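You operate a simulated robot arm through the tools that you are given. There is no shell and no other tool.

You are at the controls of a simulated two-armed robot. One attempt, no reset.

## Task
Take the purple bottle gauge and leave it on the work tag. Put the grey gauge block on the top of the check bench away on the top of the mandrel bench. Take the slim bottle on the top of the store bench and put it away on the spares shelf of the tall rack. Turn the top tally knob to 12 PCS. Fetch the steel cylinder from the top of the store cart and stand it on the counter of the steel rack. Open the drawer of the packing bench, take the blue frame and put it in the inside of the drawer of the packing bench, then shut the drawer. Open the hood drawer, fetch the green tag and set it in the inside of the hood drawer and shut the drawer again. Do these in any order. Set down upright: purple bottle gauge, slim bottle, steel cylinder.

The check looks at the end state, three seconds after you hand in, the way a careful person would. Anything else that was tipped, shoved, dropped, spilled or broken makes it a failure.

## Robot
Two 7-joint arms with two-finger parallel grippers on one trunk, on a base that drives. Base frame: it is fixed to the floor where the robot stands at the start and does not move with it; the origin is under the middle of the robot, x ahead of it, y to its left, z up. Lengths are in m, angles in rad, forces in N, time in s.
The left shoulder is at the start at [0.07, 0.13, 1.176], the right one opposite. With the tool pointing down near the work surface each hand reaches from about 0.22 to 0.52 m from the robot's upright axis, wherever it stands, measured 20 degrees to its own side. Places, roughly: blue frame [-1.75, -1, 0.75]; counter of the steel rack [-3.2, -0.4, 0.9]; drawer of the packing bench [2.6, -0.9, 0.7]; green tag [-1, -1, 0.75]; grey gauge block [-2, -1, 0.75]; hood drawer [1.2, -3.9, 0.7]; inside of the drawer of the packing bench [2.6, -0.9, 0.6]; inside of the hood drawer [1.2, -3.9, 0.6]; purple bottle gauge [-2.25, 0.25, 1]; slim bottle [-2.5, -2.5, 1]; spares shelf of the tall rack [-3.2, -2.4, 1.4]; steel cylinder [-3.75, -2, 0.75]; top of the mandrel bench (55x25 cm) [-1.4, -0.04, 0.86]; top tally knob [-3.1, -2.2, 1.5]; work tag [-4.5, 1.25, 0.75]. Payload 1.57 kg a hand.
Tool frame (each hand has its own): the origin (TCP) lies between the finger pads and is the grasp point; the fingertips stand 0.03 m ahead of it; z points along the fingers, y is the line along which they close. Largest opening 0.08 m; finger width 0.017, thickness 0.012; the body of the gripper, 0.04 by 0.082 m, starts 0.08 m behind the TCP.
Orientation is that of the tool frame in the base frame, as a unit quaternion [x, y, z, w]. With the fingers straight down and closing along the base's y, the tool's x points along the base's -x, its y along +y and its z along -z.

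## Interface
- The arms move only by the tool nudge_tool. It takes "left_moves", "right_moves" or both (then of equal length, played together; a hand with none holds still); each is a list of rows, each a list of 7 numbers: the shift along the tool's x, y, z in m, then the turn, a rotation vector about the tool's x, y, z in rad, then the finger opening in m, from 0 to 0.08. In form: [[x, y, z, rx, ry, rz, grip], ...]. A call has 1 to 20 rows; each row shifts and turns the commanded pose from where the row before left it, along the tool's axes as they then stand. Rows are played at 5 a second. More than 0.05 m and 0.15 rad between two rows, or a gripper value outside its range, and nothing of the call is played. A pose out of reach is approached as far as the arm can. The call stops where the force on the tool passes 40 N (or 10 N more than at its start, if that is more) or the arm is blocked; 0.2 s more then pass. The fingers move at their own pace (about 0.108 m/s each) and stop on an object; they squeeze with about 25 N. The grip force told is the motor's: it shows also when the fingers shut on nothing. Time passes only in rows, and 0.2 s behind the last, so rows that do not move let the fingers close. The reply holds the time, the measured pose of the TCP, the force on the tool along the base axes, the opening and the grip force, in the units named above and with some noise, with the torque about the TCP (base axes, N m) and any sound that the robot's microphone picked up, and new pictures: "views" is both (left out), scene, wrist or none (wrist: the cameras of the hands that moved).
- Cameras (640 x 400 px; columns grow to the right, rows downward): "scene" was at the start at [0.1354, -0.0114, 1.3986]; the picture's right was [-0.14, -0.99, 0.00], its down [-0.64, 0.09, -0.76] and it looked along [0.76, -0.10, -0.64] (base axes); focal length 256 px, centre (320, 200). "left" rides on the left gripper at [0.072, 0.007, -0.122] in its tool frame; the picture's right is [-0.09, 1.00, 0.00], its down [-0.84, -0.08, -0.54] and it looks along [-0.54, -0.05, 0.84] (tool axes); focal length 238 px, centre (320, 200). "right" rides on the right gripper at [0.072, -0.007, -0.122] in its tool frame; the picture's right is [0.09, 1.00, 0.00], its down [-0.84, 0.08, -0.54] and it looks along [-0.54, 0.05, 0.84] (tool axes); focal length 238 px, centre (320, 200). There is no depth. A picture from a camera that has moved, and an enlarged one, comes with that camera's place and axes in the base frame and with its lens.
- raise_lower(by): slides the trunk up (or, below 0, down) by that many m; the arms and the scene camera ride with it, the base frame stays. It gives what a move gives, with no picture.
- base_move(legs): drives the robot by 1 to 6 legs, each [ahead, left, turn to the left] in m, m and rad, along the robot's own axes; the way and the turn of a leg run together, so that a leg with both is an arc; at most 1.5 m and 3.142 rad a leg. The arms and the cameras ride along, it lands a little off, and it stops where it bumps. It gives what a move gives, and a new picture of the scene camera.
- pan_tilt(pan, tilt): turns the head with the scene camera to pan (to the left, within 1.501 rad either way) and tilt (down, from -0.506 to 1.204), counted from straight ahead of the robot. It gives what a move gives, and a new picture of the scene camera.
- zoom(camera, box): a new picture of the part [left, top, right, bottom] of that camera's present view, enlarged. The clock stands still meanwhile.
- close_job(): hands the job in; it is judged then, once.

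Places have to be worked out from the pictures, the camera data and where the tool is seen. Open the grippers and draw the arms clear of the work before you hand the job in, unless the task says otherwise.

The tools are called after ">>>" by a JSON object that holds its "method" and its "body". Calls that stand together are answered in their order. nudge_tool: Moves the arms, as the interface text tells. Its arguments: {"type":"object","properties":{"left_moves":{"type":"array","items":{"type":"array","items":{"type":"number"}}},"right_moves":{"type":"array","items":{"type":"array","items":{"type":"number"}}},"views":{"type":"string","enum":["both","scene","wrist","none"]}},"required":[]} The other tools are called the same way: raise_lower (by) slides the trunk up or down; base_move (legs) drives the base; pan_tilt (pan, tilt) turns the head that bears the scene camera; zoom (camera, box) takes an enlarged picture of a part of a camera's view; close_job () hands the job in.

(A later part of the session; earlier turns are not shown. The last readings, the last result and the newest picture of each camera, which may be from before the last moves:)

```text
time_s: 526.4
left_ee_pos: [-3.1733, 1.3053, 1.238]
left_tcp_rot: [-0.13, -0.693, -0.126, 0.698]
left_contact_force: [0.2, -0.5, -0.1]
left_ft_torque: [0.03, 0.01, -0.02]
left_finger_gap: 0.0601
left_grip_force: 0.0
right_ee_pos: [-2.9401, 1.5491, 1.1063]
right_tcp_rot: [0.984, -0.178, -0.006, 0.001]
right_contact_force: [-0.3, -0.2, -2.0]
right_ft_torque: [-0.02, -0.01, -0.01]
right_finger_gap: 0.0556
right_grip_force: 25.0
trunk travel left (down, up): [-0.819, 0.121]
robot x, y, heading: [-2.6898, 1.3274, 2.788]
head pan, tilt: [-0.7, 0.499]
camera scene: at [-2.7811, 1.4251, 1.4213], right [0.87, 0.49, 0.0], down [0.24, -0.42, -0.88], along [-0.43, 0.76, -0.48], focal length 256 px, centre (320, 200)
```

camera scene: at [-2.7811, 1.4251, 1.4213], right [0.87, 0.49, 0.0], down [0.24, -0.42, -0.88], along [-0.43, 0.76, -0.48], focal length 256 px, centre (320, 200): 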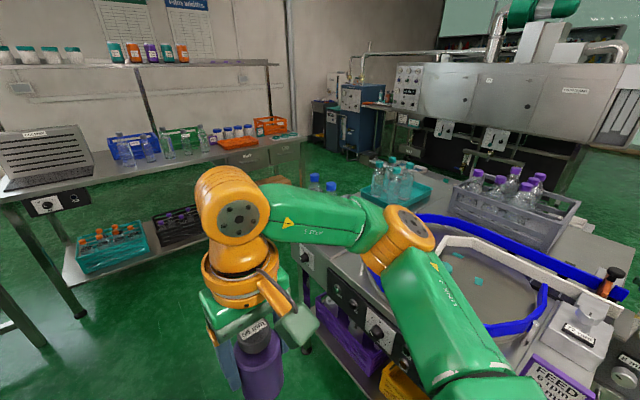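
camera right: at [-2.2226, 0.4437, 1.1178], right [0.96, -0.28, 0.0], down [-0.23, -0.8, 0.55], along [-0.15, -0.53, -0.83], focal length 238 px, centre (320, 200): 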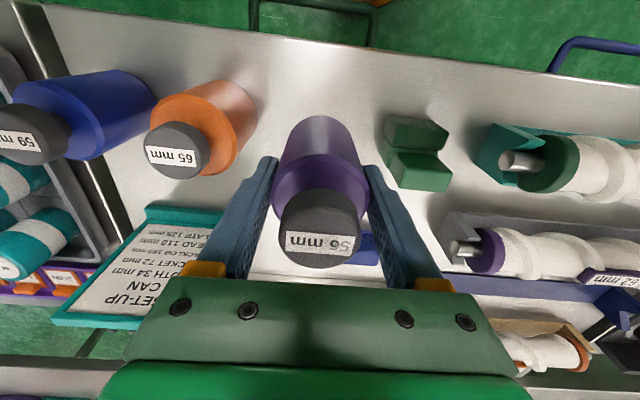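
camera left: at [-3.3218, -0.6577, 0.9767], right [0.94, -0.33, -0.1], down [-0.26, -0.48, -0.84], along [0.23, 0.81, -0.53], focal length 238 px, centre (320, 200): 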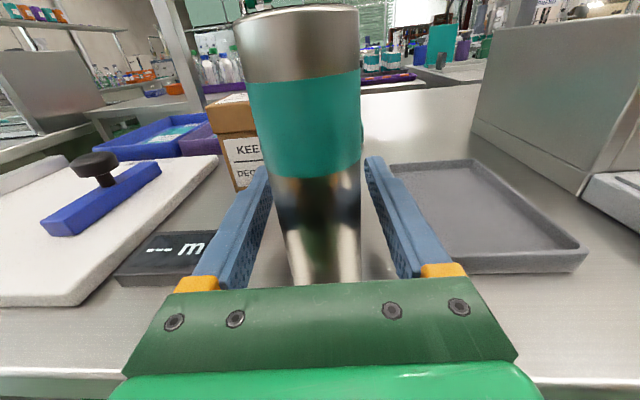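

Clearances are fine (nearest bottles ~0.6 m lateral). I drive ahead 1.2 m with a slight left offset, and look at the work tag.

>>> {"method": "base_move", "body": {"legs": [[1.1, 0.06, 0.0]]}}

>>> {"method": "pan_tilt", "body": {"pan": 0.5, "tilt": 0.65}}

```text
time_s: 532.0
left_ee_pos: [-4.2354, 1.6462, 1.2379]
left_tcp_rot: [-0.134, -0.692, -0.129, 0.698]
left_contact_force: [-0.5, -0.5, -0.2]
left_ft_torque: [0.03, 0.01, -0.01]
left_finger_gap: 0.0598
left_grip_force: 0.0
right_ee_pos: [-3.9996, 1.8875, 1.1057]
right_tcp_rot: [0.983, -0.184, -0.007, 0.0]
right_contact_force: [0.1, 0.5, -2.0]
right_ft_torque: [-0.01, -0.02, 0.01]
right_finger_gap: 0.055
right_grip_force: 25.0
trunk travel left (down, up): [-0.819, 0.121]
robot x, y, heading: [-3.7516, 1.6609, 2.776]
head pan, tilt: [-0.7, 0.499]
camera scene: at [-3.8418, 1.7612, 1.4214], right [0.88, 0.48, 0.0], down [0.23, -0.42, -0.88], along [-0.42, 0.77, -0.48], focal length 256 px, centre (320, 200)
```

scene: 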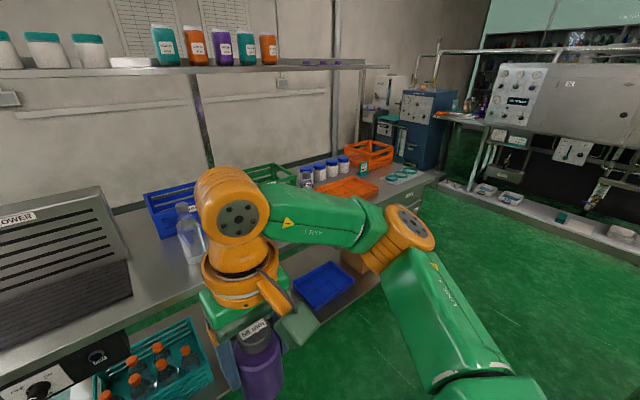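

```text
time_s: 533.5
left_ee_pos: [-4.2346, 1.6467, 1.2374]
left_tcp_rot: [-0.134, -0.692, -0.129, 0.698]
left_contact_force: [0.2, -0.3, -0.8]
left_ft_torque: [-0.01, 0.01, 0.0]
left_finger_gap: 0.0598
left_grip_force: 0.1
right_ee_pos: [-4.0004, 1.888, 1.105]
right_tcp_rot: [0.983, -0.185, -0.006, 0.0]
right_contact_force: [0.4, 0.4, -2.3]
right_ft_torque: [-0.01, -0.03, 0.01]
right_finger_gap: 0.0555
right_grip_force: 24.5
trunk travel left (down, up): [-0.819, 0.121]
robot x, y, heading: [-3.7509, 1.6642, 2.774]
head pan, tilt: [0.499, 0.649]
camera scene: at [-3.8847, 1.6704, 1.408], right [-0.13, 0.99, 0.0], down [0.6, 0.08, -0.8], along [-0.79, -0.1, -0.6], focal length 256 px, centre (320, 200)
```

scene: 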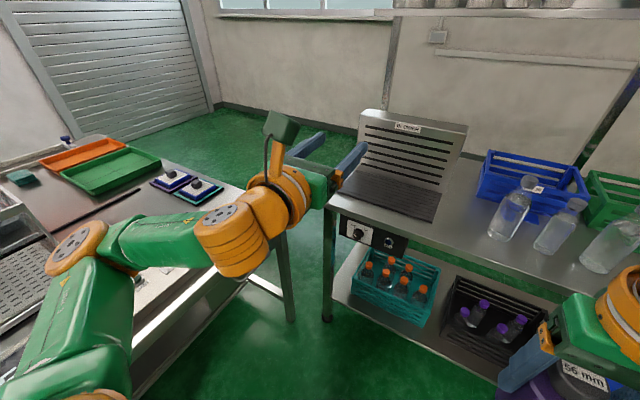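

I raise the left hand 0.1 m for clearance over the lidded machine, then swing the base toward the tag: ahead/left a bit and turn left ~1.18 rad in small legs.

>>> {"method": "nudge_tool", "body": {"left_moves": [[0.025, 0, 0, 0, 0, 0, 0.06], [0.025, 0, 0, 0, 0, 0, 0.06], [0.025, 0, 0, 0, 0, 0, 0.06], [0.025, 0, 0, 0, 0, 0, 0.06]], "views": "none"}}

>>> {"method": "base_move", "body": {"legs": [[0.2, 0.0, 0.0], [0.0, 0.0, 1.18]]}}

>>> {"method": "pan_tilt", "body": {"pan": -0.1, "tilt": 0.75}}

```text
time_s: 534.5
left_ee_pos: [-4.2352, 1.6463, 1.3378]
left_tcp_rot: [-0.134, -0.692, -0.129, 0.697]
left_contact_force: [0.2, 0.8, -0.2]
left_ft_torque: [0.01, -0.02, -0.01]
left_finger_gap: 0.0603
left_grip_force: 0.0
right_ee_pos: [-3.9997, 1.8873, 1.1057]
right_tcp_rot: [0.983, -0.184, -0.005, 0.002]
right_contact_force: [1.4, -0.3, -2.2]
right_ft_torque: [-0.01, -0.03, 0.02]
right_finger_gap: 0.0552
right_grip_force: 25.0
trunk travel left (down, up): [-0.819, 0.121]
robot x, y, heading: [-3.7501, 1.6613, 2.777]
head pan, tilt: [0.499, 0.649]
```

```text
time_s: 539.0
left_ee_pos: [-4.1087, 1.2833, 1.3384]
left_tcp_rot: [0.273, -0.65, 0.28, 0.652]
left_contact_force: [-0.5, 1.2, -0.1]
left_ft_torque: [0.05, -0.02, -0.02]
left_finger_gap: 0.0599
left_grip_force: 0.1
right_ee_pos: [-4.2431, 1.5933, 1.1058]
right_tcp_rot: [0.919, 0.394, -0.004, 0.004]
right_contact_force: [-0.8, 0.0, -2.7]
right_ft_torque: [-0.01, 0.03, 0.02]
right_finger_gap: 0.0551
right_grip_force: 24.7
trunk travel left (down, up): [-0.819, 0.121]
robot x, y, heading: [-3.9408, 1.7377, -2.326]
head pan, tilt: [0.499, 0.649]
camera scene: at [-3.9982, 1.6161, 1.408], right [-0.97, 0.26, 0.0], down [0.16, 0.58, -0.8], along [-0.2, -0.77, -0.6], focal length 256 px, centre (320, 200)
```

scene: 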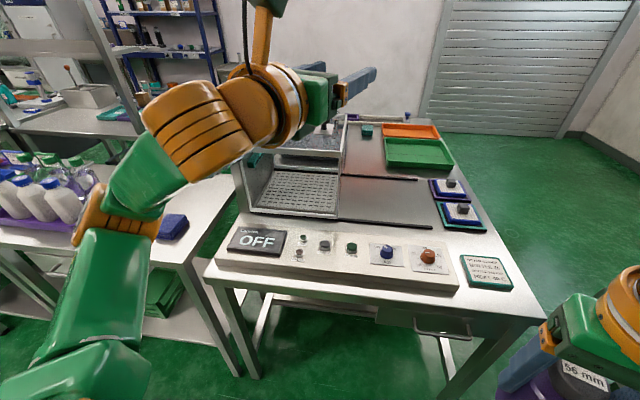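

```text
time_s: 540.0
left_ee_pos: [-4.1092, 1.2834, 1.3384]
left_tcp_rot: [0.273, -0.65, 0.28, 0.652]
left_contact_force: [0.6, 0.7, -0.1]
left_ft_torque: [0.0, -0.03, -0.01]
left_finger_gap: 0.06
left_grip_force: 0.0
right_ee_pos: [-4.2433, 1.5926, 1.1057]
right_tcp_rot: [0.919, 0.394, -0.004, 0.004]
right_contact_force: [0.5, -0.3, -2.0]
right_ft_torque: [0.02, 0.03, 0.03]
right_finger_gap: 0.0552
right_grip_force: 24.9
trunk travel left (down, up): [-0.819, 0.121]
robot x, y, heading: [-3.9407, 1.7343, -2.331]
head pan, tilt: [-0.099, 0.75]
camera scene: at [-4.0382, 1.6455, 1.3994], right [-0.65, 0.76, 0.0], down [0.52, 0.45, -0.73], along [-0.55, -0.48, -0.68], focal length 256 px, centre (320, 200)
```

scene: 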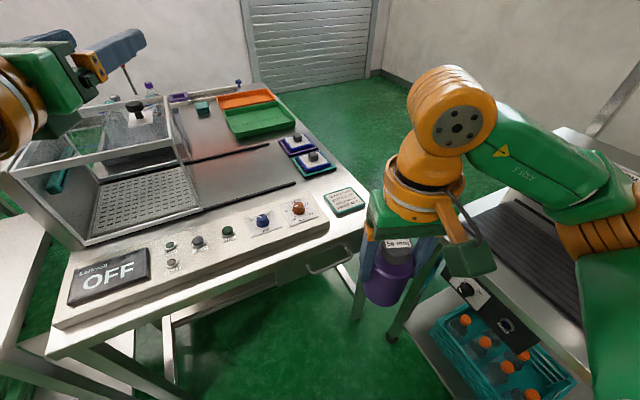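

The work tag is at (-4.513,1.33). Before closing in I check the clearance between my right elbow and the blower on the west bench.

>>> {"method": "pan_tilt", "body": {"pan": -0.9, "tilt": 0.45}}

```text
time_s: 541.1
left_ee_pos: [-4.1068, 1.2826, 1.3389]
left_tcp_rot: [0.273, -0.65, 0.28, 0.652]
left_contact_force: [-0.4, 0.1, 0.2]
left_ft_torque: [-0.05, -0.02, -0.03]
left_finger_gap: 0.0602
left_grip_force: 0.1
right_ee_pos: [-4.2425, 1.5919, 1.1066]
right_tcp_rot: [0.919, 0.394, -0.004, 0.004]
right_contact_force: [-0.5, 0.6, -2.0]
right_ft_torque: [-0.01, -0.01, -0.02]
right_finger_gap: 0.0553
right_grip_force: 25.2
trunk travel left (down, up): [-0.819, 0.121]
robot x, y, heading: [-3.9414, 1.7356, -2.335]
head pan, tilt: [-0.901, 0.45]
camera scene: at [-4.0671, 1.7077, 1.4258], right [0.09, 1.0, 0.0], down [0.43, -0.04, -0.9], along [-0.9, 0.08, -0.44], focal length 256 px, centre (320, 200)
```

scene: 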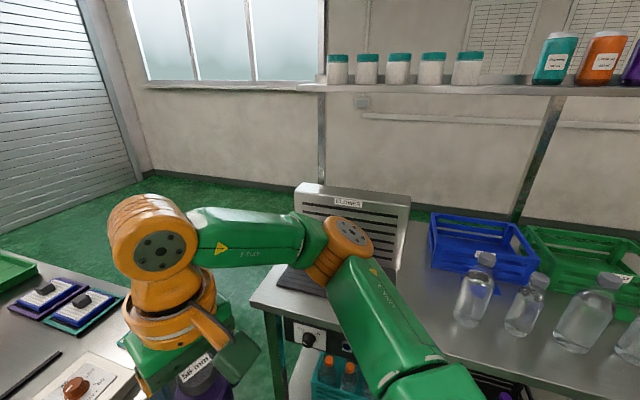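

The blower's top is ~1.04 m, below my elbow (≥1.09). I drive 0.2 m ahead and move the hand over the tag.

>>> {"method": "base_move", "body": {"legs": [[0.2, 0.0, 0.0]]}}

>>> {"method": "pan_tilt", "body": {"pan": -0.1, "tilt": 0.8}}

>>> {"method": "nudge_tool", "body": {"right_moves": [[-0.03, 0, 0, 0, 0, 0, 0.03], [-0.03, 0, 0, 0, 0, 0, 0.03]], "views": "wrist"}}

```text
time_s: 542.7
left_ee_pos: [-4.2444, 1.1398, 1.3404]
left_tcp_rot: [0.273, -0.649, 0.281, 0.653]
left_contact_force: [0.3, 1.1, -0.1]
left_ft_torque: [-0.01, 0.01, 0.01]
left_finger_gap: 0.0602
left_grip_force: 0.1
right_ee_pos: [-4.379, 1.4501, 1.1076]
right_tcp_rot: [0.919, 0.393, -0.006, 0.004]
right_contact_force: [0.1, 0.3, -2.8]
right_ft_torque: [0.01, 0.01, 0.0]
right_finger_gap: 0.0556
right_grip_force: 25.5
trunk travel left (down, up): [-0.819, 0.121]
robot x, y, heading: [-4.0795, 1.5904, -2.332]
head pan, tilt: [-0.901, 0.45]
camera scene: at [-4.202, 1.5657, 1.4262], right [0.09, 1.0, 0.0], down [0.43, -0.04, -0.9], along [-0.9, 0.08, -0.43], focal length 256 px, centre (320, 200)
```

scene: 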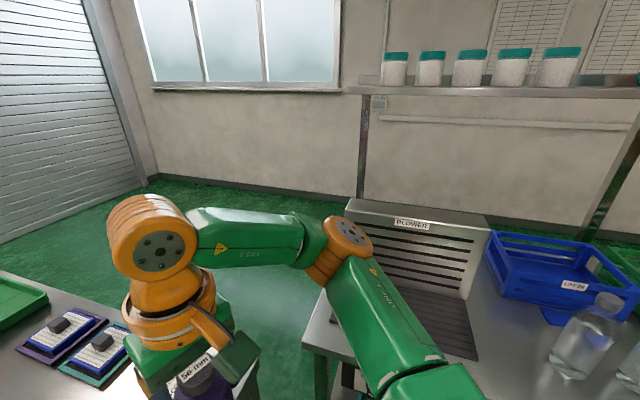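

```text
time_s: 543.9
left_ee_pos: [-4.2467, 1.1383, 1.3377]
left_tcp_rot: [0.274, -0.649, 0.281, 0.651]
left_contact_force: [0.5, -0.9, 0.4]
left_ft_torque: [0.01, 0.02, -0.02]
left_finger_gap: 0.06
left_grip_force: 0.0
right_ee_pos: [-4.3803, 1.4475, 1.106]
right_tcp_rot: [0.919, 0.394, -0.004, 0.004]
right_contact_force: [-0.4, 0.3, -2.5]
right_ft_torque: [0.03, 0.04, 0.01]
right_finger_gap: 0.0554
right_grip_force: 25.1
trunk travel left (down, up): [-0.819, 0.121]
robot x, y, heading: [-4.0804, 1.5899, -2.331]
head pan, tilt: [-0.099, 0.799]
camera scene: at [-4.1742, 1.5022, 1.3955], right [-0.65, 0.76, 0.0], down [0.54, 0.47, -0.7], along [-0.53, -0.46, -0.72], focal length 256 px, centre (320, 200)
```

scene: 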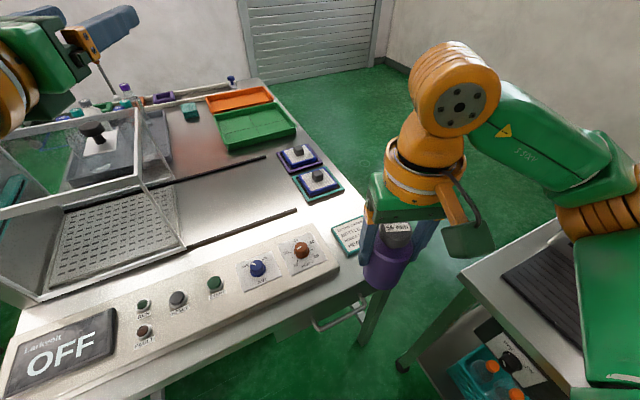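

```text
time_s: 544.5
left_ee_pos: [-4.247, 1.1365, 1.3376]
left_tcp_rot: [0.274, -0.65, 0.28, 0.651]
left_contact_force: [0.7, -0.2, -0.3]
left_ft_torque: [0.03, -0.01, 0.02]
left_finger_gap: 0.0598
left_grip_force: 0.0
right_ee_pos: [-4.4227, 1.4025, 1.1052]
right_tcp_rot: [0.919, 0.394, -0.005, 0.004]
right_contact_force: [0.2, -0.5, -1.1]
right_ft_torque: [-0.02, -0.01, 0.0]
right_finger_gap: 0.0551
right_grip_force: 24.8
trunk travel left (down, up): [-0.819, 0.121]
robot x, y, heading: [-4.0802, 1.5922, -2.331]
head pan, tilt: [-0.099, 0.799]
camera right: at [-4.3761, 1.4609, 1.2262], right [0.78, -0.62, 0.0], down [-0.52, -0.65, 0.55], along [-0.34, -0.43, -0.83], focal length 238 px, centre (320, 200)
```

right: 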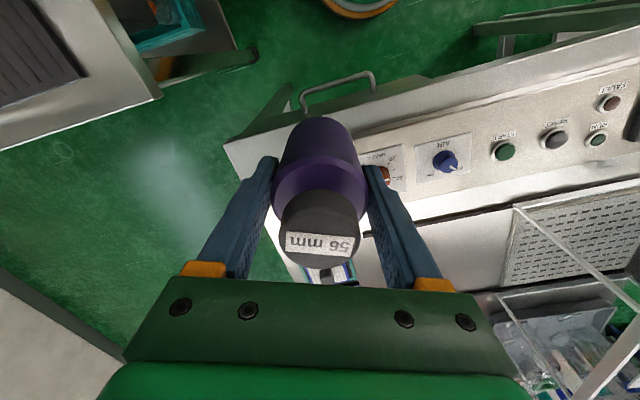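

I move the gauge 0.115 m ahead and 0.015 m right above the tag, then verify.

>>> {"method": "nudge_tool", "body": {"right_moves": [[-0.04, -0.005, 0, 0, 0, 0, 0.03], [-0.04, -0.005, 0, 0, 0, 0, 0.03], [-0.035, -0.005, 0, 0, 0, 0, 0.03], [0, 0, 0.03, 0, 0, 0, 0.03], [0, 0, 0.03, 0, 0, 0, 0.03]], "views": "both"}}

```text
time_s: 545.7
left_ee_pos: [-4.2492, 1.1377, 1.3383]
left_tcp_rot: [0.274, -0.65, 0.281, 0.651]
left_contact_force: [0.2, -0.5, 0.2]
left_ft_torque: [0.02, -0.02, 0.01]
left_finger_gap: 0.0598
left_grip_force: 0.0
right_ee_pos: [-4.5028, 1.3447, 1.0449]
right_tcp_rot: [0.919, 0.394, -0.004, 0.003]
right_contact_force: [-0.4, 0.3, -2.4]
right_ft_torque: [0.05, -0.03, -0.01]
right_finger_gap: 0.0553
right_grip_force: 25.3
right hand out of reach, approached as far as the arm can: row 3
trunk travel left (down, up): [-0.819, 0.121]
robot x, y, heading: [-4.0781, 1.5918, -2.327]
head pan, tilt: [-0.099, 0.799]
camera scene: at [-4.1761, 1.5011, 1.3952], right [-0.65, 0.76, 0.0], down [0.54, 0.47, -0.7], along [-0.53, -0.46, -0.72], focal length 256 px, centre (320, 200)
camera right: at [-4.4574, 1.4031, 1.165], right [0.78, -0.62, 0.0], down [-0.52, -0.65, 0.55], along [-0.34, -0.43, -0.83], focal length 238 px, centre (320, 200)
```

scene: 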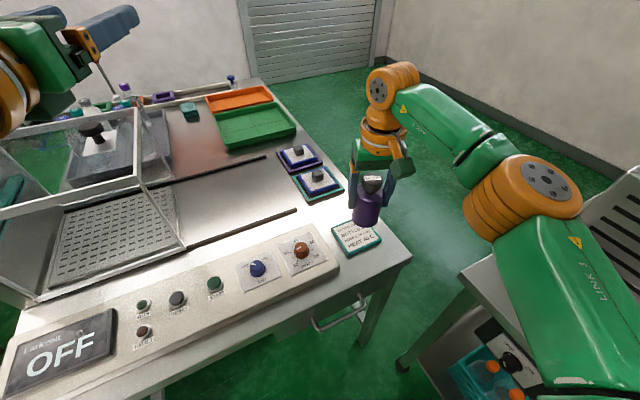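
right: 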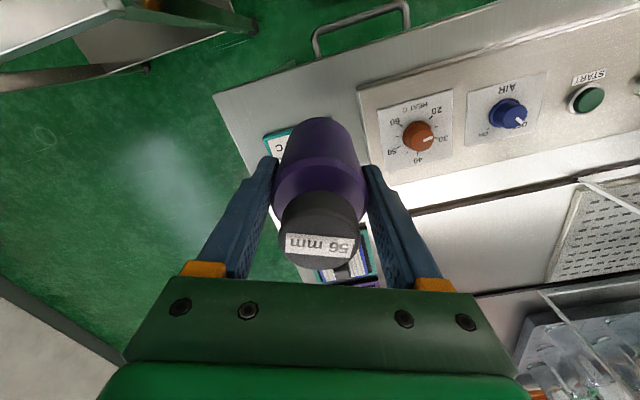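

I zoom to see the tag outline beneath the gauge.

>>> {"method": "zoom", "body": {"camera": "scene", "box": [310, 150, 430, 270]}}

```text
3.33 times, centred on (370, 210) of scene
camera zoom: at [-4.1761, 1.5011, 1.3952], right [-0.65, 0.76, 0.0], down [0.54, 0.47, -0.7], along [-0.53, -0.46, -0.72], focal length 852 px, centre (153, 167)
```

zoom: 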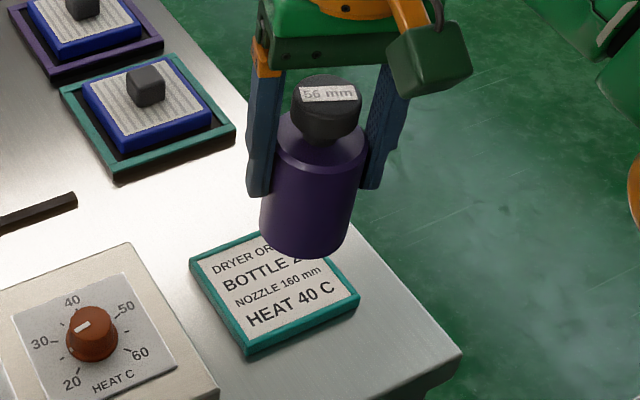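

The tag is ~0.09×0.10 m centred at about (-4.531,1.315); the gauge would land 4 cm short. I ease the base 0.045 m ahead.

>>> {"method": "base_move", "body": {"legs": [[0.045, 0.0, 0.0]]}}

>>> {"method": "zoom", "body": {"camera": "scene", "box": [310, 150, 430, 270]}}

```text
time_s: 546.6
left_ee_pos: [-4.2708, 1.1122, 1.3412]
left_tcp_rot: [0.272, -0.647, 0.282, 0.654]
left_contact_force: [0.3, 1.1, 0.6]
left_ft_torque: [-0.01, -0.03, -0.03]
left_finger_gap: 0.0598
left_grip_force: 0.1
right_ee_pos: [-4.528, 1.3167, 1.0501]
right_tcp_rot: [0.919, 0.395, -0.008, 0.005]
right_contact_force: [-0.6, 0.1, -1.5]
right_ft_torque: [-0.05, 0.01, 0.01]
right_finger_gap: 0.0552
right_grip_force: 25.0
trunk travel left (down, up): [-0.819, 0.121]
robot x, y, heading: [-4.1123, 1.5583, -2.327]
head pan, tilt: [-0.099, 0.799]
camera scene: at [-4.1987, 1.4757, 1.3963], right [-0.65, 0.76, 0.0], down [0.54, 0.47, -0.7], along [-0.53, -0.46, -0.71], focal length 256 px, centre (320, 200)
```

scene: 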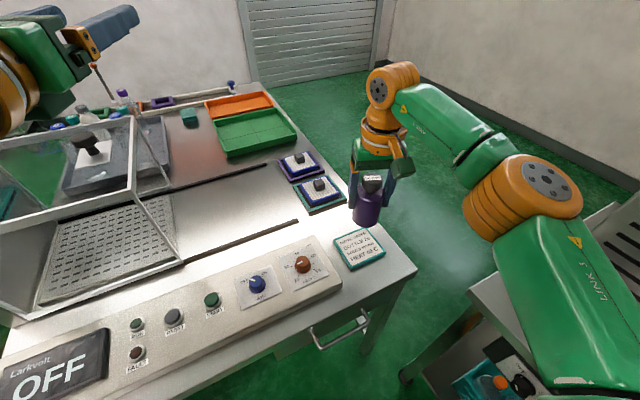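

```text
3.33 times, centred on (370, 210) of scene
camera zoom: at [-4.1987, 1.4757, 1.3963], right [-0.65, 0.76, 0.0], down [0.54, 0.47, -0.7], along [-0.53, -0.46, -0.71], focal length 852 px, centre (153, 167)
```

zoom: 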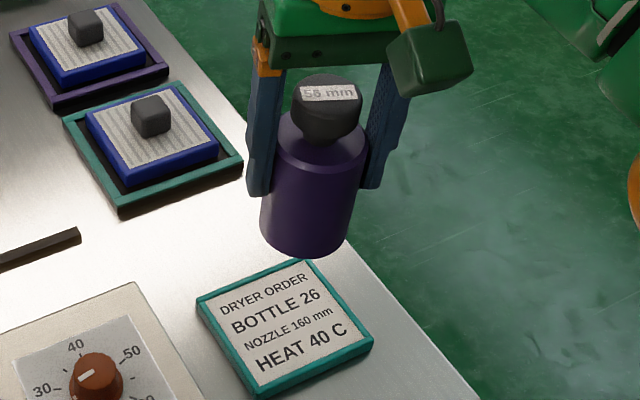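

The predicted landing point (284,325) now coincides with the tag centre (285,326). I lower 8 cm and check.

>>> {"method": "nudge_tool", "body": {"right_moves": [[0, 0, 0.03, 0, 0, 0, 0.03], [0, 0, 0.03, 0, 0, 0, 0.03], [0, 0, 0.02, 0, 0, 0, 0.03], [0, 0, 0, 0, 0, 0, 0.03]], "views": "none"}}

>>> {"method": "zoom", "body": {"camera": "scene", "box": [310, 150, 430, 270]}}

```text
time_s: 547.6
left_ee_pos: [-4.2782, 1.1036, 1.3376]
left_tcp_rot: [0.273, -0.65, 0.28, 0.652]
left_contact_force: [0.6, -0.7, 0.7]
left_ft_torque: [0.03, 0.0, 0.0]
left_finger_gap: 0.0601
left_grip_force: 0.1
right_ee_pos: [-4.5338, 1.3098, 0.966]
right_tcp_rot: [0.919, 0.394, -0.005, 0.004]
right_contact_force: [-0.3, -0.4, -1.4]
right_ft_torque: [0.03, -0.01, 0.0]
right_finger_gap: 0.055
right_grip_force: 25.0
trunk travel left (down, up): [-0.819, 0.121]
robot x, y, heading: [-4.1144, 1.5588, -2.326]
head pan, tilt: [-0.099, 0.799]
```

```text
3.33 times, centred on (370, 210) of scene
camera zoom: at [-4.2057, 1.4686, 1.3953], right [-0.65, 0.76, 0.0], down [0.54, 0.47, -0.7], along [-0.53, -0.46, -0.72], focal length 852 px, centre (153, 167)
```

zoom: 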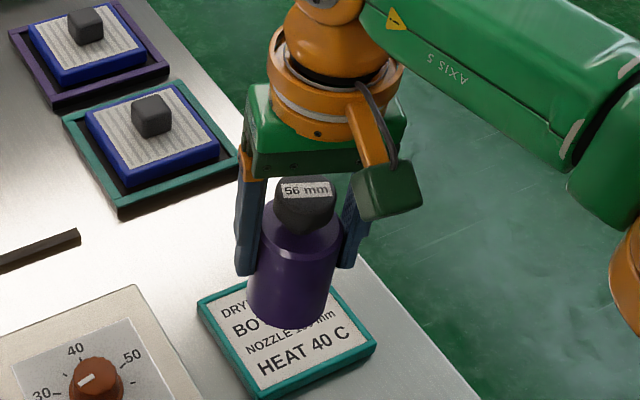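

On course for the tag centre. I lower further in small steps until contact.

>>> {"method": "nudge_tool", "body": {"right_moves": [[0, 0, 0.01, 0, 0, 0, 0.03], [0, 0, 0.006, 0, 0, 0, 0.03], [0, 0, 0, 0, 0, 0, 0.03]], "views": "none"}}

>>> {"method": "nudge_tool", "body": {"right_moves": [[0, 0, 0.004, 0, 0, 0, 0.03], [0, 0, 0, 0, 0, 0, 0.03]], "views": "none"}}

>>> {"method": "zoom", "body": {"camera": "scene", "box": [310, 150, 430, 270]}}

```text
time_s: 548.4
left_ee_pos: [-4.2777, 1.1057, 1.3383]
left_tcp_rot: [0.272, -0.65, 0.279, 0.652]
left_contact_force: [-0.7, 0.0, 0.1]
left_ft_torque: [0.01, -0.01, -0.03]
left_finger_gap: 0.0601
left_grip_force: 0.0
right_ee_pos: [-4.5323, 1.3105, 0.951]
right_tcp_rot: [0.919, 0.393, -0.005, 0.003]
right_contact_force: [-0.2, -0.3, -2.2]
right_ft_torque: [-0.02, 0.01, 0.0]
right_finger_gap: 0.0553
right_grip_force: 25.2
trunk travel left (down, up): [-0.819, 0.121]
robot x, y, heading: [-4.1106, 1.5594, -2.332]
head pan, tilt: [-0.099, 0.799]
```

```text
time_s: 549.0
left_ee_pos: [-4.2772, 1.104, 1.3381]
left_tcp_rot: [0.274, -0.65, 0.281, 0.651]
left_contact_force: [-0.4, -0.2, 0.2]
left_ft_torque: [0.03, -0.03, 0.0]
left_finger_gap: 0.0601
left_grip_force: 0.1
right_ee_pos: [-4.5326, 1.3109, 0.9451]
right_tcp_rot: [0.919, 0.395, -0.005, 0.004]
right_contact_force: [0.2, 0.2, -2.7]
right_ft_torque: [-0.03, 0.02, -0.01]
right_finger_gap: 0.0555
right_grip_force: 24.6
trunk travel left (down, up): [-0.819, 0.121]
robot x, y, heading: [-4.1116, 1.5597, -2.327]
head pan, tilt: [-0.099, 0.799]
```

```text
3.33 times, centred on (370, 210) of scene
camera zoom: at [-4.2051, 1.4692, 1.3954], right [-0.65, 0.76, 0.0], down [0.54, 0.47, -0.7], along [-0.53, -0.46, -0.72], focal length 852 px, centre (153, 167)
```

zoom: 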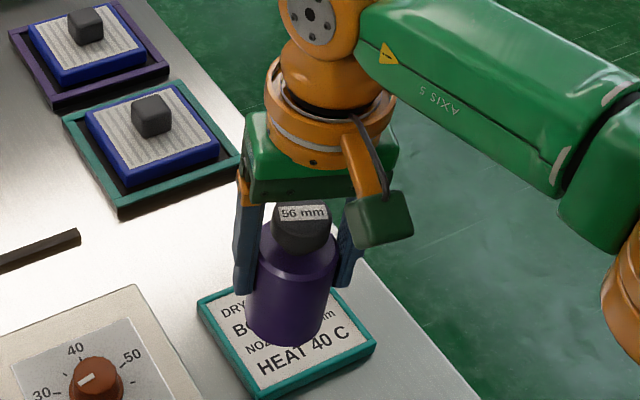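

>>> {"method": "nudge_tool", "body": {"right_moves": [[0, 0, 0.003, 0, 0, 0, 0.03], [0, 0, 0, 0, 0, 0, 0.03]], "views": "none"}}

>>> {"method": "nudge_tool", "body": {"right_moves": [[0, 0, 0.003, 0, 0, 0, 0.03], [0, 0, 0, 0, 0, 0, 0.03]], "views": "none"}}

>>> {"method": "nudge_tool", "body": {"right_moves": [[0, 0, 0.003, 0, 0, 0, 0.03], [0, 0, 0, 0, 0, 0, 0.03]], "views": "none"}}

```text
time_s: 549.6
left_ee_pos: [-4.278, 1.105, 1.3381]
left_tcp_rot: [0.273, -0.649, 0.281, 0.652]
left_contact_force: [0.5, 0.5, -0.1]
left_ft_torque: [0.01, -0.03, -0.02]
left_finger_gap: 0.0601
left_grip_force: 0.1
right_ee_pos: [-4.5331, 1.311, 0.9427]
right_tcp_rot: [0.919, 0.394, -0.004, 0.004]
right_contact_force: [0.0, -0.5, -2.5]
right_ft_torque: [-0.01, -0.01, -0.01]
right_finger_gap: 0.0555
right_grip_force: 25.1
trunk travel left (down, up): [-0.819, 0.121]
robot x, y, heading: [-4.1093, 1.5577, -2.326]
head pan, tilt: [-0.099, 0.799]
```

```text
time_s: 550.2
left_ee_pos: [-4.2778, 1.1038, 1.3378]
left_tcp_rot: [0.274, -0.65, 0.28, 0.652]
left_contact_force: [-0.2, -0.3, 0.3]
left_ft_torque: [0.03, -0.03, 0.02]
left_finger_gap: 0.0599
left_grip_force: 0.1
right_ee_pos: [-4.5328, 1.3112, 0.9395]
right_tcp_rot: [0.919, 0.394, -0.004, 0.003]
right_contact_force: [-0.3, -0.1, -2.0]
right_ft_torque: [-0.01, 0.02, 0.01]
right_finger_gap: 0.0554
right_grip_force: 24.2
trunk travel left (down, up): [-0.819, 0.121]
robot x, y, heading: [-4.1147, 1.5578, -2.328]
head pan, tilt: [-0.099, 0.799]
```

```text
time_s: 550.8
left_ee_pos: [-4.2773, 1.1049, 1.3381]
left_tcp_rot: [0.273, -0.65, 0.28, 0.652]
left_contact_force: [0.2, 0.3, -0.1]
left_ft_torque: [0.02, -0.02, -0.03]
left_finger_gap: 0.0599
left_grip_force: 0.0
right_ee_pos: [-4.5321, 1.3116, 0.9368]
right_tcp_rot: [0.919, 0.394, -0.005, 0.003]
right_contact_force: [0.4, -0.2, -3.2]
right_ft_torque: [-0.06, -0.01, 0.01]
right_finger_gap: 0.0555
right_grip_force: 24.6
trunk travel left (down, up): [-0.819, 0.121]
robot x, y, heading: [-4.1071, 1.5576, -2.335]
head pan, tilt: [-0.099, 0.799]
```

Still hanging free; continue in 3 mm steps.

>>> {"method": "nudge_tool", "body": {"right_moves": [[0, 0, 0.003, 0, 0, 0, 0.03], [0, 0, 0, 0, 0, 0, 0.03]], "views": "none"}}

>>> {"method": "nudge_tool", "body": {"right_moves": [[0, 0, 0.003, 0, 0, 0, 0.03], [0, 0, 0, 0, 0, 0, 0.03]], "views": "none"}}

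>>> {"method": "zoom", "body": {"camera": "scene", "box": [310, 150, 430, 270]}}

```text
time_s: 551.4
left_ee_pos: [-4.278, 1.1049, 1.3385]
left_tcp_rot: [0.274, -0.649, 0.281, 0.651]
left_contact_force: [0.6, 0.4, 0.3]
left_ft_torque: [0.01, 0.01, 0.04]
left_finger_gap: 0.0597
left_grip_force: 0.0
right_ee_pos: [-4.5326, 1.3107, 0.9347]
right_tcp_rot: [0.919, 0.394, -0.005, 0.004]
right_contact_force: [-0.2, 0.0, -2.9]
right_ft_torque: [0.03, 0.02, 0.02]
right_finger_gap: 0.0553
right_grip_force: 25.5
trunk travel left (down, up): [-0.819, 0.121]
robot x, y, heading: [-4.1101, 1.5561, -2.329]
head pan, tilt: [-0.099, 0.799]
```

```text
time_s: 552.0
left_ee_pos: [-4.2775, 1.1047, 1.3375]
left_tcp_rot: [0.274, -0.65, 0.28, 0.652]
left_contact_force: [0.7, -0.2, -0.1]
left_ft_torque: [-0.03, 0.02, -0.01]
left_finger_gap: 0.06
left_grip_force: 0.0
right_ee_pos: [-4.534, 1.3106, 0.9306]
right_tcp_rot: [0.919, 0.394, -0.004, 0.003]
right_contact_force: [0.3, -0.3, -1.9]
right_ft_torque: [-0.01, -0.03, 0.02]
right_finger_gap: 0.0553
right_grip_force: 24.2
trunk travel left (down, up): [-0.819, 0.121]
robot x, y, heading: [-4.1095, 1.558, -2.33]
head pan, tilt: [-0.099, 0.799]
```

```text
3.33 times, centred on (370, 210) of scene
camera zoom: at [-4.2052, 1.4691, 1.3954], right [-0.65, 0.76, 0.0], down [0.54, 0.47, -0.7], along [-0.53, -0.46, -0.72], focal length 852 px, centre (153, 167)
```

zoom: 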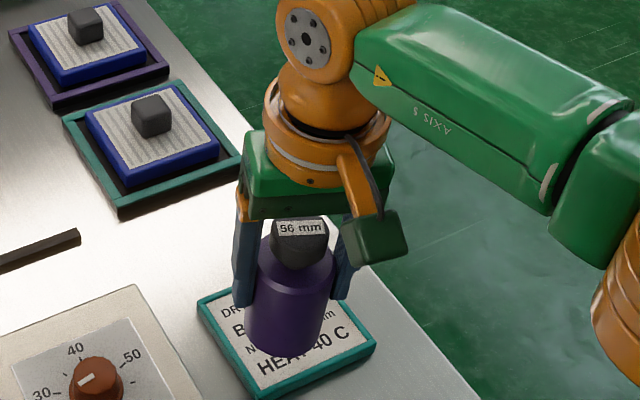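

>>> {"method": "nudge_tool", "body": {"right_moves": [[0, 0, 0.003, 0, 0, 0, 0.03], [0, 0, 0, 0, 0, 0, 0.03]], "views": "none"}}

>>> {"method": "nudge_tool", "body": {"right_moves": [[0, 0, 0.003, 0, 0, 0, 0.03], [0, 0, 0, 0, 0, 0, 0.03]], "views": "none"}}

>>> {"method": "nudge_tool", "body": {"right_moves": [[0, 0, 0.003, 0, 0, 0, 0.03], [0, 0, 0, 0, 0, 0, 0.03]], "views": "none"}}

```text
time_s: 552.6
left_ee_pos: [-4.278, 1.1041, 1.3395]
left_tcp_rot: [0.273, -0.65, 0.28, 0.652]
left_contact_force: [-0.1, -0.8, 0.8]
left_ft_torque: [0.0, 0.0, -0.01]
left_finger_gap: 0.0602
left_grip_force: 0.0
right_ee_pos: [-4.5335, 1.3111, 0.9289]
right_tcp_rot: [0.919, 0.394, -0.003, 0.004]
right_contact_force: [-0.2, 0.7, -1.8]
right_ft_torque: [0.01, 0.02, -0.04]
right_finger_gap: 0.055
right_grip_force: 25.2
trunk travel left (down, up): [-0.819, 0.121]
robot x, y, heading: [-4.1106, 1.5614, -2.331]
head pan, tilt: [-0.099, 0.799]
```

```text
time_s: 553.2
left_ee_pos: [-4.2773, 1.1055, 1.3388]
left_tcp_rot: [0.274, -0.65, 0.28, 0.651]
left_contact_force: [0.8, -0.4, 0.1]
left_ft_torque: [-0.04, -0.03, 0.01]
left_finger_gap: 0.0601
left_grip_force: 0.1
right_ee_pos: [-4.5331, 1.3113, 0.924]
right_tcp_rot: [0.919, 0.395, -0.004, 0.004]
right_contact_force: [-0.5, 0.6, -1.9]
right_ft_torque: [0.0, -0.01, 0.03]
right_finger_gap: 0.0552
right_grip_force: 24.8
trunk travel left (down, up): [-0.819, 0.121]
robot x, y, heading: [-4.1093, 1.5591, -2.323]
head pan, tilt: [-0.099, 0.799]
```

```text
time_s: 553.8
left_ee_pos: [-4.2762, 1.1052, 1.3383]
left_tcp_rot: [0.273, -0.65, 0.28, 0.652]
left_contact_force: [0.4, 0.4, -0.4]
left_ft_torque: [0.01, -0.01, 0.03]
left_finger_gap: 0.0598
left_grip_force: 0.1
right_ee_pos: [-4.533, 1.3099, 0.9221]
right_tcp_rot: [0.919, 0.395, -0.004, 0.004]
right_contact_force: [0.0, 0.3, -2.8]
right_ft_torque: [-0.01, 0.0, 0.0]
right_finger_gap: 0.0551
right_grip_force: 24.9
trunk travel left (down, up): [-0.819, 0.121]
robot x, y, heading: [-4.1099, 1.5566, -2.331]
head pan, tilt: [-0.099, 0.799]
```

>>> {"method": "nudge_tool", "body": {"right_moves": [[0, 0, 0.003, 0, 0, 0, 0.03], [0, 0, 0.003, 0, 0, 0, 0.03], [0, 0, 0, 0, 0, 0, 0.03]], "views": "none"}}

>>> {"method": "nudge_tool", "body": {"right_moves": [[0, 0, 0.003, 0, 0, 0, 0.03], [0, 0, 0, 0, 0, 0, 0.03]], "views": "none"}}

>>> {"method": "zoom", "body": {"camera": "scene", "box": [310, 150, 430, 270]}}

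```text
time_s: 554.6
left_ee_pos: [-4.2779, 1.1045, 1.338]
left_tcp_rot: [0.274, -0.649, 0.281, 0.652]
left_contact_force: [-0.2, 0.0, 0.1]
left_ft_torque: [-0.01, 0.02, -0.01]
left_finger_gap: 0.0599
left_grip_force: 0.2
right_ee_pos: [-4.5331, 1.3107, 0.9152]
right_tcp_rot: [0.919, 0.394, -0.003, 0.003]
right_contact_force: [-0.7, 0.3, -1.4]
right_ft_torque: [0.02, -0.02, 0.0]
right_finger_gap: 0.0553
right_grip_force: 24.8
trunk travel left (down, up): [-0.819, 0.121]
robot x, y, heading: [-4.1117, 1.561, -2.328]
head pan, tilt: [-0.099, 0.799]
```

```text
time_s: 555.2
left_ee_pos: [-4.2772, 1.105, 1.3383]
left_tcp_rot: [0.273, -0.65, 0.279, 0.652]
left_contact_force: [-0.4, 0.5, 0.1]
left_ft_torque: [0.02, -0.01, -0.02]
left_finger_gap: 0.06
left_grip_force: 0.1
right_ee_pos: [-4.5341, 1.3107, 0.9118]
right_tcp_rot: [0.919, 0.394, -0.004, 0.003]
right_contact_force: [0.3, -0.3, -2.5]
right_ft_torque: [0.0, 0.0, -0.01]
right_finger_gap: 0.0552
right_grip_force: 25.0
trunk travel left (down, up): [-0.819, 0.121]
robot x, y, heading: [-4.1071, 1.5572, -2.328]
head pan, tilt: [-0.099, 0.799]
```

```text
3.33 times, centred on (370, 210) of scene
camera zoom: at [-4.2052, 1.4691, 1.3954], right [-0.65, 0.76, 0.0], down [0.54, 0.47, -0.7], along [-0.53, -0.46, -0.72], focal length 852 px, centre (153, 167)
```

zoom: 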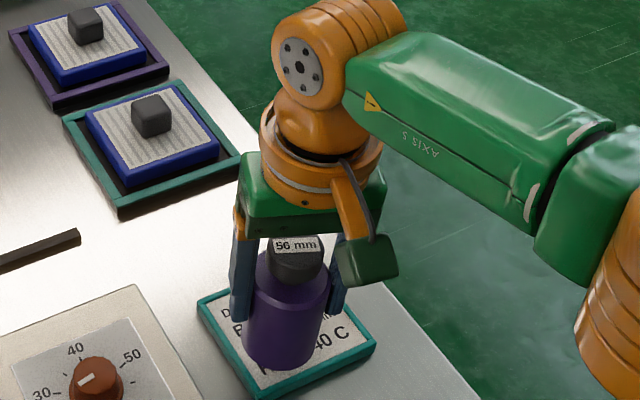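

The bench here is a little lower than assumed, so the gauge would land slightly near-side of centre. I lift 8 mm and shift 1.6 cm ahead, 0.8 cm right.

>>> {"method": "nudge_tool", "body": {"right_moves": [[0, 0, -0.008, 0, 0, 0, 0.03], [-0.008, -0.004, 0, 0, 0, 0, 0.03], [-0.008, -0.004, 0, 0, 0, 0, 0.03], [0, 0, 0, 0, 0, 0, 0.03]], "views": "none"}}

>>> {"method": "zoom", "body": {"camera": "scene", "box": [310, 150, 430, 270]}}

```text
time_s: 556.2
left_ee_pos: [-4.2772, 1.1054, 1.3392]
left_tcp_rot: [0.274, -0.649, 0.281, 0.651]
left_contact_force: [-0.1, 0.7, 0.4]
left_ft_torque: [-0.02, 0.01, 0.02]
left_finger_gap: 0.06
left_grip_force: 0.0
right_ee_pos: [-4.5492, 1.3045, 0.9213]
right_tcp_rot: [0.919, 0.393, -0.005, 0.004]
right_contact_force: [-0.8, -0.7, -1.9]
right_ft_torque: [0.02, 0.03, 0.05]
right_finger_gap: 0.0555
right_grip_force: 25.9
trunk travel left (down, up): [-0.819, 0.121]
robot x, y, heading: [-4.1106, 1.559, -2.33]
head pan, tilt: [-0.099, 0.799]
```

```text
3.33 times, centred on (370, 210) of scene
camera zoom: at [-4.2051, 1.4693, 1.3954], right [-0.65, 0.76, 0.0], down [0.54, 0.47, -0.7], along [-0.53, -0.46, -0.72], focal length 852 px, centre (153, 167)
```

zoom: 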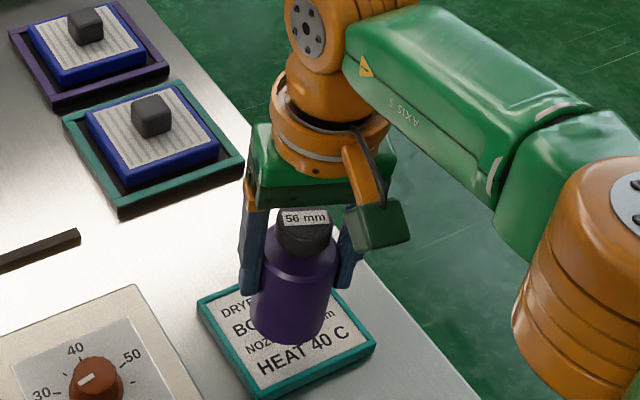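

Reached. I lower again in small steps until contact.

>>> {"method": "nudge_tool", "body": {"right_moves": [[0, 0, 0.005, 0, 0, 0, 0.03], [0, 0, 0.004, 0, 0, 0, 0.03], [0, 0, 0, 0, 0, 0, 0.03]], "views": "none"}}

>>> {"method": "nudge_tool", "body": {"right_moves": [[0, 0, 0.004, 0, 0, 0, 0.03], [0, 0, 0, 0, 0, 0, 0.03]], "views": "none"}}

>>> {"method": "nudge_tool", "body": {"right_moves": [[0, 0, 0.003, 0, 0, 0, 0.03], [0, 0, 0, 0, 0, 0, 0.03]], "views": "none"}}

>>> {"method": "zoom", "body": {"camera": "scene", "box": [310, 150, 430, 270]}}

```text
time_s: 557.0
left_ee_pos: [-4.278, 1.1042, 1.3377]
left_tcp_rot: [0.273, -0.649, 0.281, 0.652]
left_contact_force: [-0.1, 0.3, 0.9]
left_ft_torque: [-0.01, 0.03, 0.0]
left_finger_gap: 0.06
left_grip_force: 0.2
right_ee_pos: [-4.5492, 1.305, 0.9115]
right_tcp_rot: [0.919, 0.393, -0.004, 0.004]
right_contact_force: [-0.6, -0.6, -2.9]
right_ft_torque: [-0.01, -0.02, 0.04]
right_finger_gap: 0.0553
right_grip_force: 24.8
trunk travel left (down, up): [-0.819, 0.121]
robot x, y, heading: [-4.1074, 1.5593, -2.323]
head pan, tilt: [-0.099, 0.799]
```

```text
time_s: 557.6
left_ee_pos: [-4.278, 1.1062, 1.3384]
left_tcp_rot: [0.273, -0.65, 0.28, 0.652]
left_contact_force: [-0.4, 0.3, 0.9]
left_ft_torque: [-0.01, 0.02, -0.03]
left_finger_gap: 0.0599
left_grip_force: 0.1
right_ee_pos: [-4.5501, 1.3056, 0.9092]
right_tcp_rot: [0.919, 0.394, -0.004, 0.003]
right_contact_force: [0.1, -0.3, -1.8]
right_ft_torque: [-0.01, 0.01, -0.02]
right_finger_gap: 0.0552
right_grip_force: 25.3
trunk travel left (down, up): [-0.819, 0.121]
robot x, y, heading: [-4.108, 1.5622, -2.331]
head pan, tilt: [-0.099, 0.799]
```

```text
time_s: 558.2
left_ee_pos: [-4.2774, 1.1053, 1.3383]
left_tcp_rot: [0.275, -0.649, 0.281, 0.651]
left_contact_force: [-0.8, -0.4, 0.2]
left_ft_torque: [-0.02, -0.02, 0.0]
left_finger_gap: 0.06
left_grip_force: 0.1
right_ee_pos: [-4.5499, 1.3046, 0.9054]
right_tcp_rot: [0.919, 0.394, -0.004, 0.004]
right_contact_force: [-0.1, 0.6, -2.4]
right_ft_torque: [0.03, -0.05, 0.01]
right_finger_gap: 0.0553
right_grip_force: 25.1
trunk travel left (down, up): [-0.819, 0.121]
robot x, y, heading: [-4.1069, 1.5582, -2.329]
head pan, tilt: [-0.099, 0.799]
```

```text
3.33 times, centred on (370, 210) of scene
camera zoom: at [-4.2052, 1.4691, 1.3953], right [-0.65, 0.76, 0.0], down [0.54, 0.47, -0.7], along [-0.53, -0.46, -0.72], focal length 852 px, centre (153, 167)
```

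zoom: 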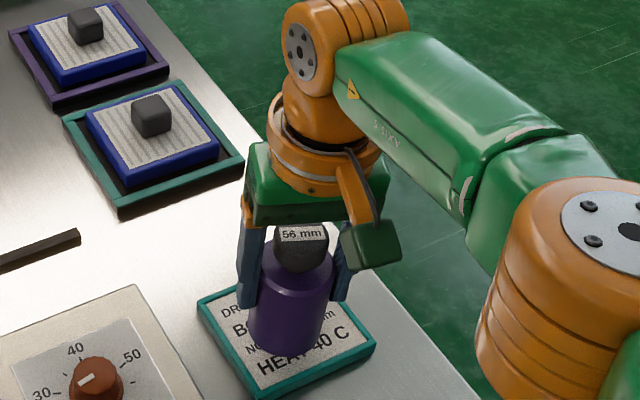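

>>> {"method": "nudge_tool", "body": {"right_moves": [[0, 0, 0.004, 0, 0, 0, 0.03], [0, 0, 0, 0, 0, 0, 0.03]], "views": "none"}}

>>> {"method": "nudge_tool", "body": {"right_moves": [[0, 0, 0.004, 0, 0, 0, 0.03], [0, 0, 0, 0, 0, 0, 0.03]], "views": "none"}}

>>> {"method": "zoom", "body": {"camera": "scene", "box": [310, 150, 430, 270]}}

```text
time_s: 558.8
left_ee_pos: [-4.2772, 1.1051, 1.3381]
left_tcp_rot: [0.274, -0.65, 0.28, 0.651]
left_contact_force: [0.1, -0.2, -0.3]
left_ft_torque: [-0.05, 0.02, 0.04]
left_finger_gap: 0.0602
left_grip_force: 0.1
right_ee_pos: [-4.5509, 1.3043, 0.901]
right_tcp_rot: [0.919, 0.394, -0.004, 0.003]
right_contact_force: [0.4, 0.0, -1.4]
right_ft_torque: [-0.02, -0.01, -0.04]
right_finger_gap: 0.0553
right_grip_force: 24.8
trunk travel left (down, up): [-0.819, 0.121]
robot x, y, heading: [-4.1082, 1.5565, -2.33]
head pan, tilt: [-0.099, 0.799]
```

```text
time_s: 559.4
left_ee_pos: [-4.277, 1.1046, 1.3385]
left_tcp_rot: [0.273, -0.65, 0.28, 0.652]
left_contact_force: [0.6, -0.1, 0.6]
left_ft_torque: [0.02, -0.04, 0.02]
left_finger_gap: 0.0597
left_grip_force: 0.0
right_ee_pos: [-4.55, 1.305, 0.8965]
right_tcp_rot: [0.919, 0.395, -0.004, 0.003]
right_contact_force: [-0.1, 0.3, -3.3]
right_ft_torque: [0.0, 0.0, -0.01]
right_finger_gap: 0.0554
right_grip_force: 24.8
trunk travel left (down, up): [-0.819, 0.121]
robot x, y, heading: [-4.1102, 1.5548, -2.33]
head pan, tilt: [-0.099, 0.799]
```

```text
3.33 times, centred on (370, 210) of scene
camera zoom: at [-4.2052, 1.4691, 1.3953], right [-0.65, 0.76, 0.0], down [0.54, 0.47, -0.7], along [-0.53, -0.46, -0.72], focal length 852 px, centre (153, 167)
```

zoom: 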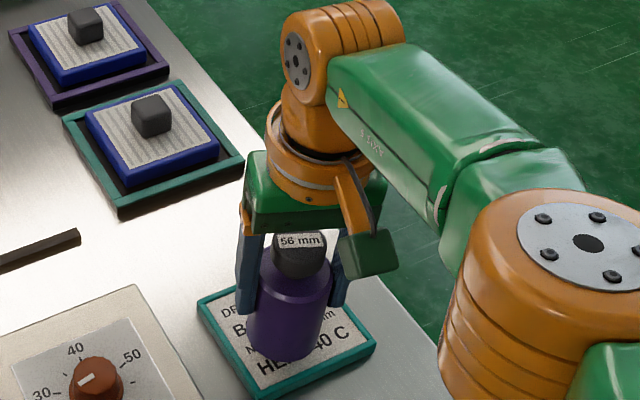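

Triangulating between views gives the tag at z≈0.80, centred (-4.575,1.293). I lift 2 cm, move the base 0.028 m ahead and the hand 1 cm right.

>>> {"method": "nudge_tool", "body": {"right_moves": [[0, 0, -0.02, 0, 0, 0, 0.03], [0, -0.01, 0, 0, 0, 0, 0.03]], "views": "none"}}

>>> {"method": "base_move", "body": {"legs": [[0.028, 0.0, 0.0]]}}

>>> {"method": "nudge_tool", "body": {"right_moves": [[0, 0, 0.01, 0, 0, 0, 0.03], [0, 0, 0.01, 0, 0, 0, 0.03], [0, 0, 0, 0, 0, 0, 0.03]], "views": "none"}}

>>> {"method": "zoom", "body": {"camera": "scene", "box": [310, 150, 430, 270]}}

```text
time_s: 560.0
left_ee_pos: [-4.2783, 1.1052, 1.3374]
left_tcp_rot: [0.274, -0.65, 0.281, 0.651]
left_contact_force: [-0.1, -0.2, 0.1]
left_ft_torque: [0.0, 0.0, 0.0]
left_finger_gap: 0.0598
left_grip_force: 0.0
right_ee_pos: [-4.558, 1.3122, 0.9182]
right_tcp_rot: [0.919, 0.394, -0.004, 0.004]
right_contact_force: [-0.2, -0.6, -1.6]
right_ft_torque: [-0.01, -0.01, 0.02]
right_finger_gap: 0.0552
right_grip_force: 24.9
trunk travel left (down, up): [-0.819, 0.121]
robot x, y, heading: [-4.1106, 1.5576, -2.325]
head pan, tilt: [-0.099, 0.799]
```

```text
time_s: 560.8
left_ee_pos: [-4.2908, 1.0888, 1.3424]
left_tcp_rot: [0.273, -0.648, 0.281, 0.653]
left_contact_force: [0.4, 0.4, 0.8]
left_ft_torque: [-0.04, -0.01, 0.0]
left_finger_gap: 0.0602
left_grip_force: 0.2
right_ee_pos: [-4.5739, 1.2944, 0.921]
right_tcp_rot: [0.919, 0.394, -0.007, 0.004]
right_contact_force: [0.6, 0.8, -2.0]
right_ft_torque: [-0.01, 0.03, 0.01]
right_finger_gap: 0.0553
right_grip_force: 24.4
trunk travel left (down, up): [-0.819, 0.121]
robot x, y, heading: [-4.126, 1.5345, -2.328]
head pan, tilt: [-0.099, 0.799]
camera scene: at [-4.2196, 1.4539, 1.3961], right [-0.65, 0.76, 0.0], down [0.54, 0.47, -0.7], along [-0.53, -0.46, -0.71], focal length 256 px, centre (320, 200)
```

scene: 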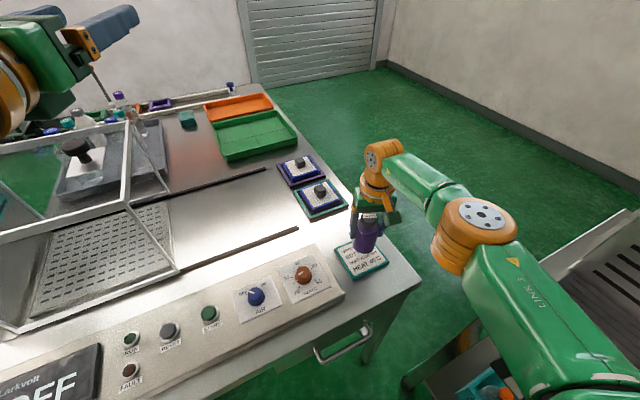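

```text
time_s: 561.6
left_ee_pos: [-4.2954, 1.0851, 1.3394]
left_tcp_rot: [0.273, -0.649, 0.281, 0.652]
left_contact_force: [-0.1, 0.3, 0.7]
left_ft_torque: [0.01, 0.01, -0.01]
left_finger_gap: 0.06
left_grip_force: 0.0
right_ee_pos: [-4.5762, 1.2907, 0.8969]
right_tcp_rot: [0.919, 0.394, -0.004, 0.004]
right_contact_force: [-0.5, 0.6, -2.3]
right_ft_torque: [0.02, 0.01, -0.03]
right_finger_gap: 0.0549
right_grip_force: 25.1
trunk travel left (down, up): [-0.819, 0.121]
robot x, y, heading: [-4.128, 1.5403, -2.329]
head pan, tilt: [-0.099, 0.799]
```

```text
3.33 times, centred on (370, 210) of scene
camera zoom: at [-4.2243, 1.449, 1.3953], right [-0.65, 0.76, 0.0], down [0.54, 0.47, -0.7], along [-0.53, -0.46, -0.72], focal length 852 px, centre (153, 167)
```

zoom: 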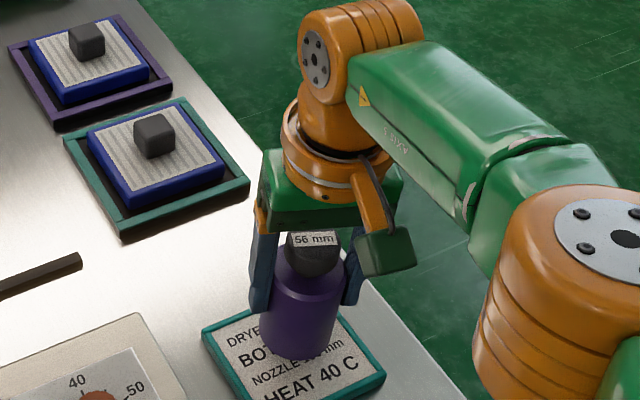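

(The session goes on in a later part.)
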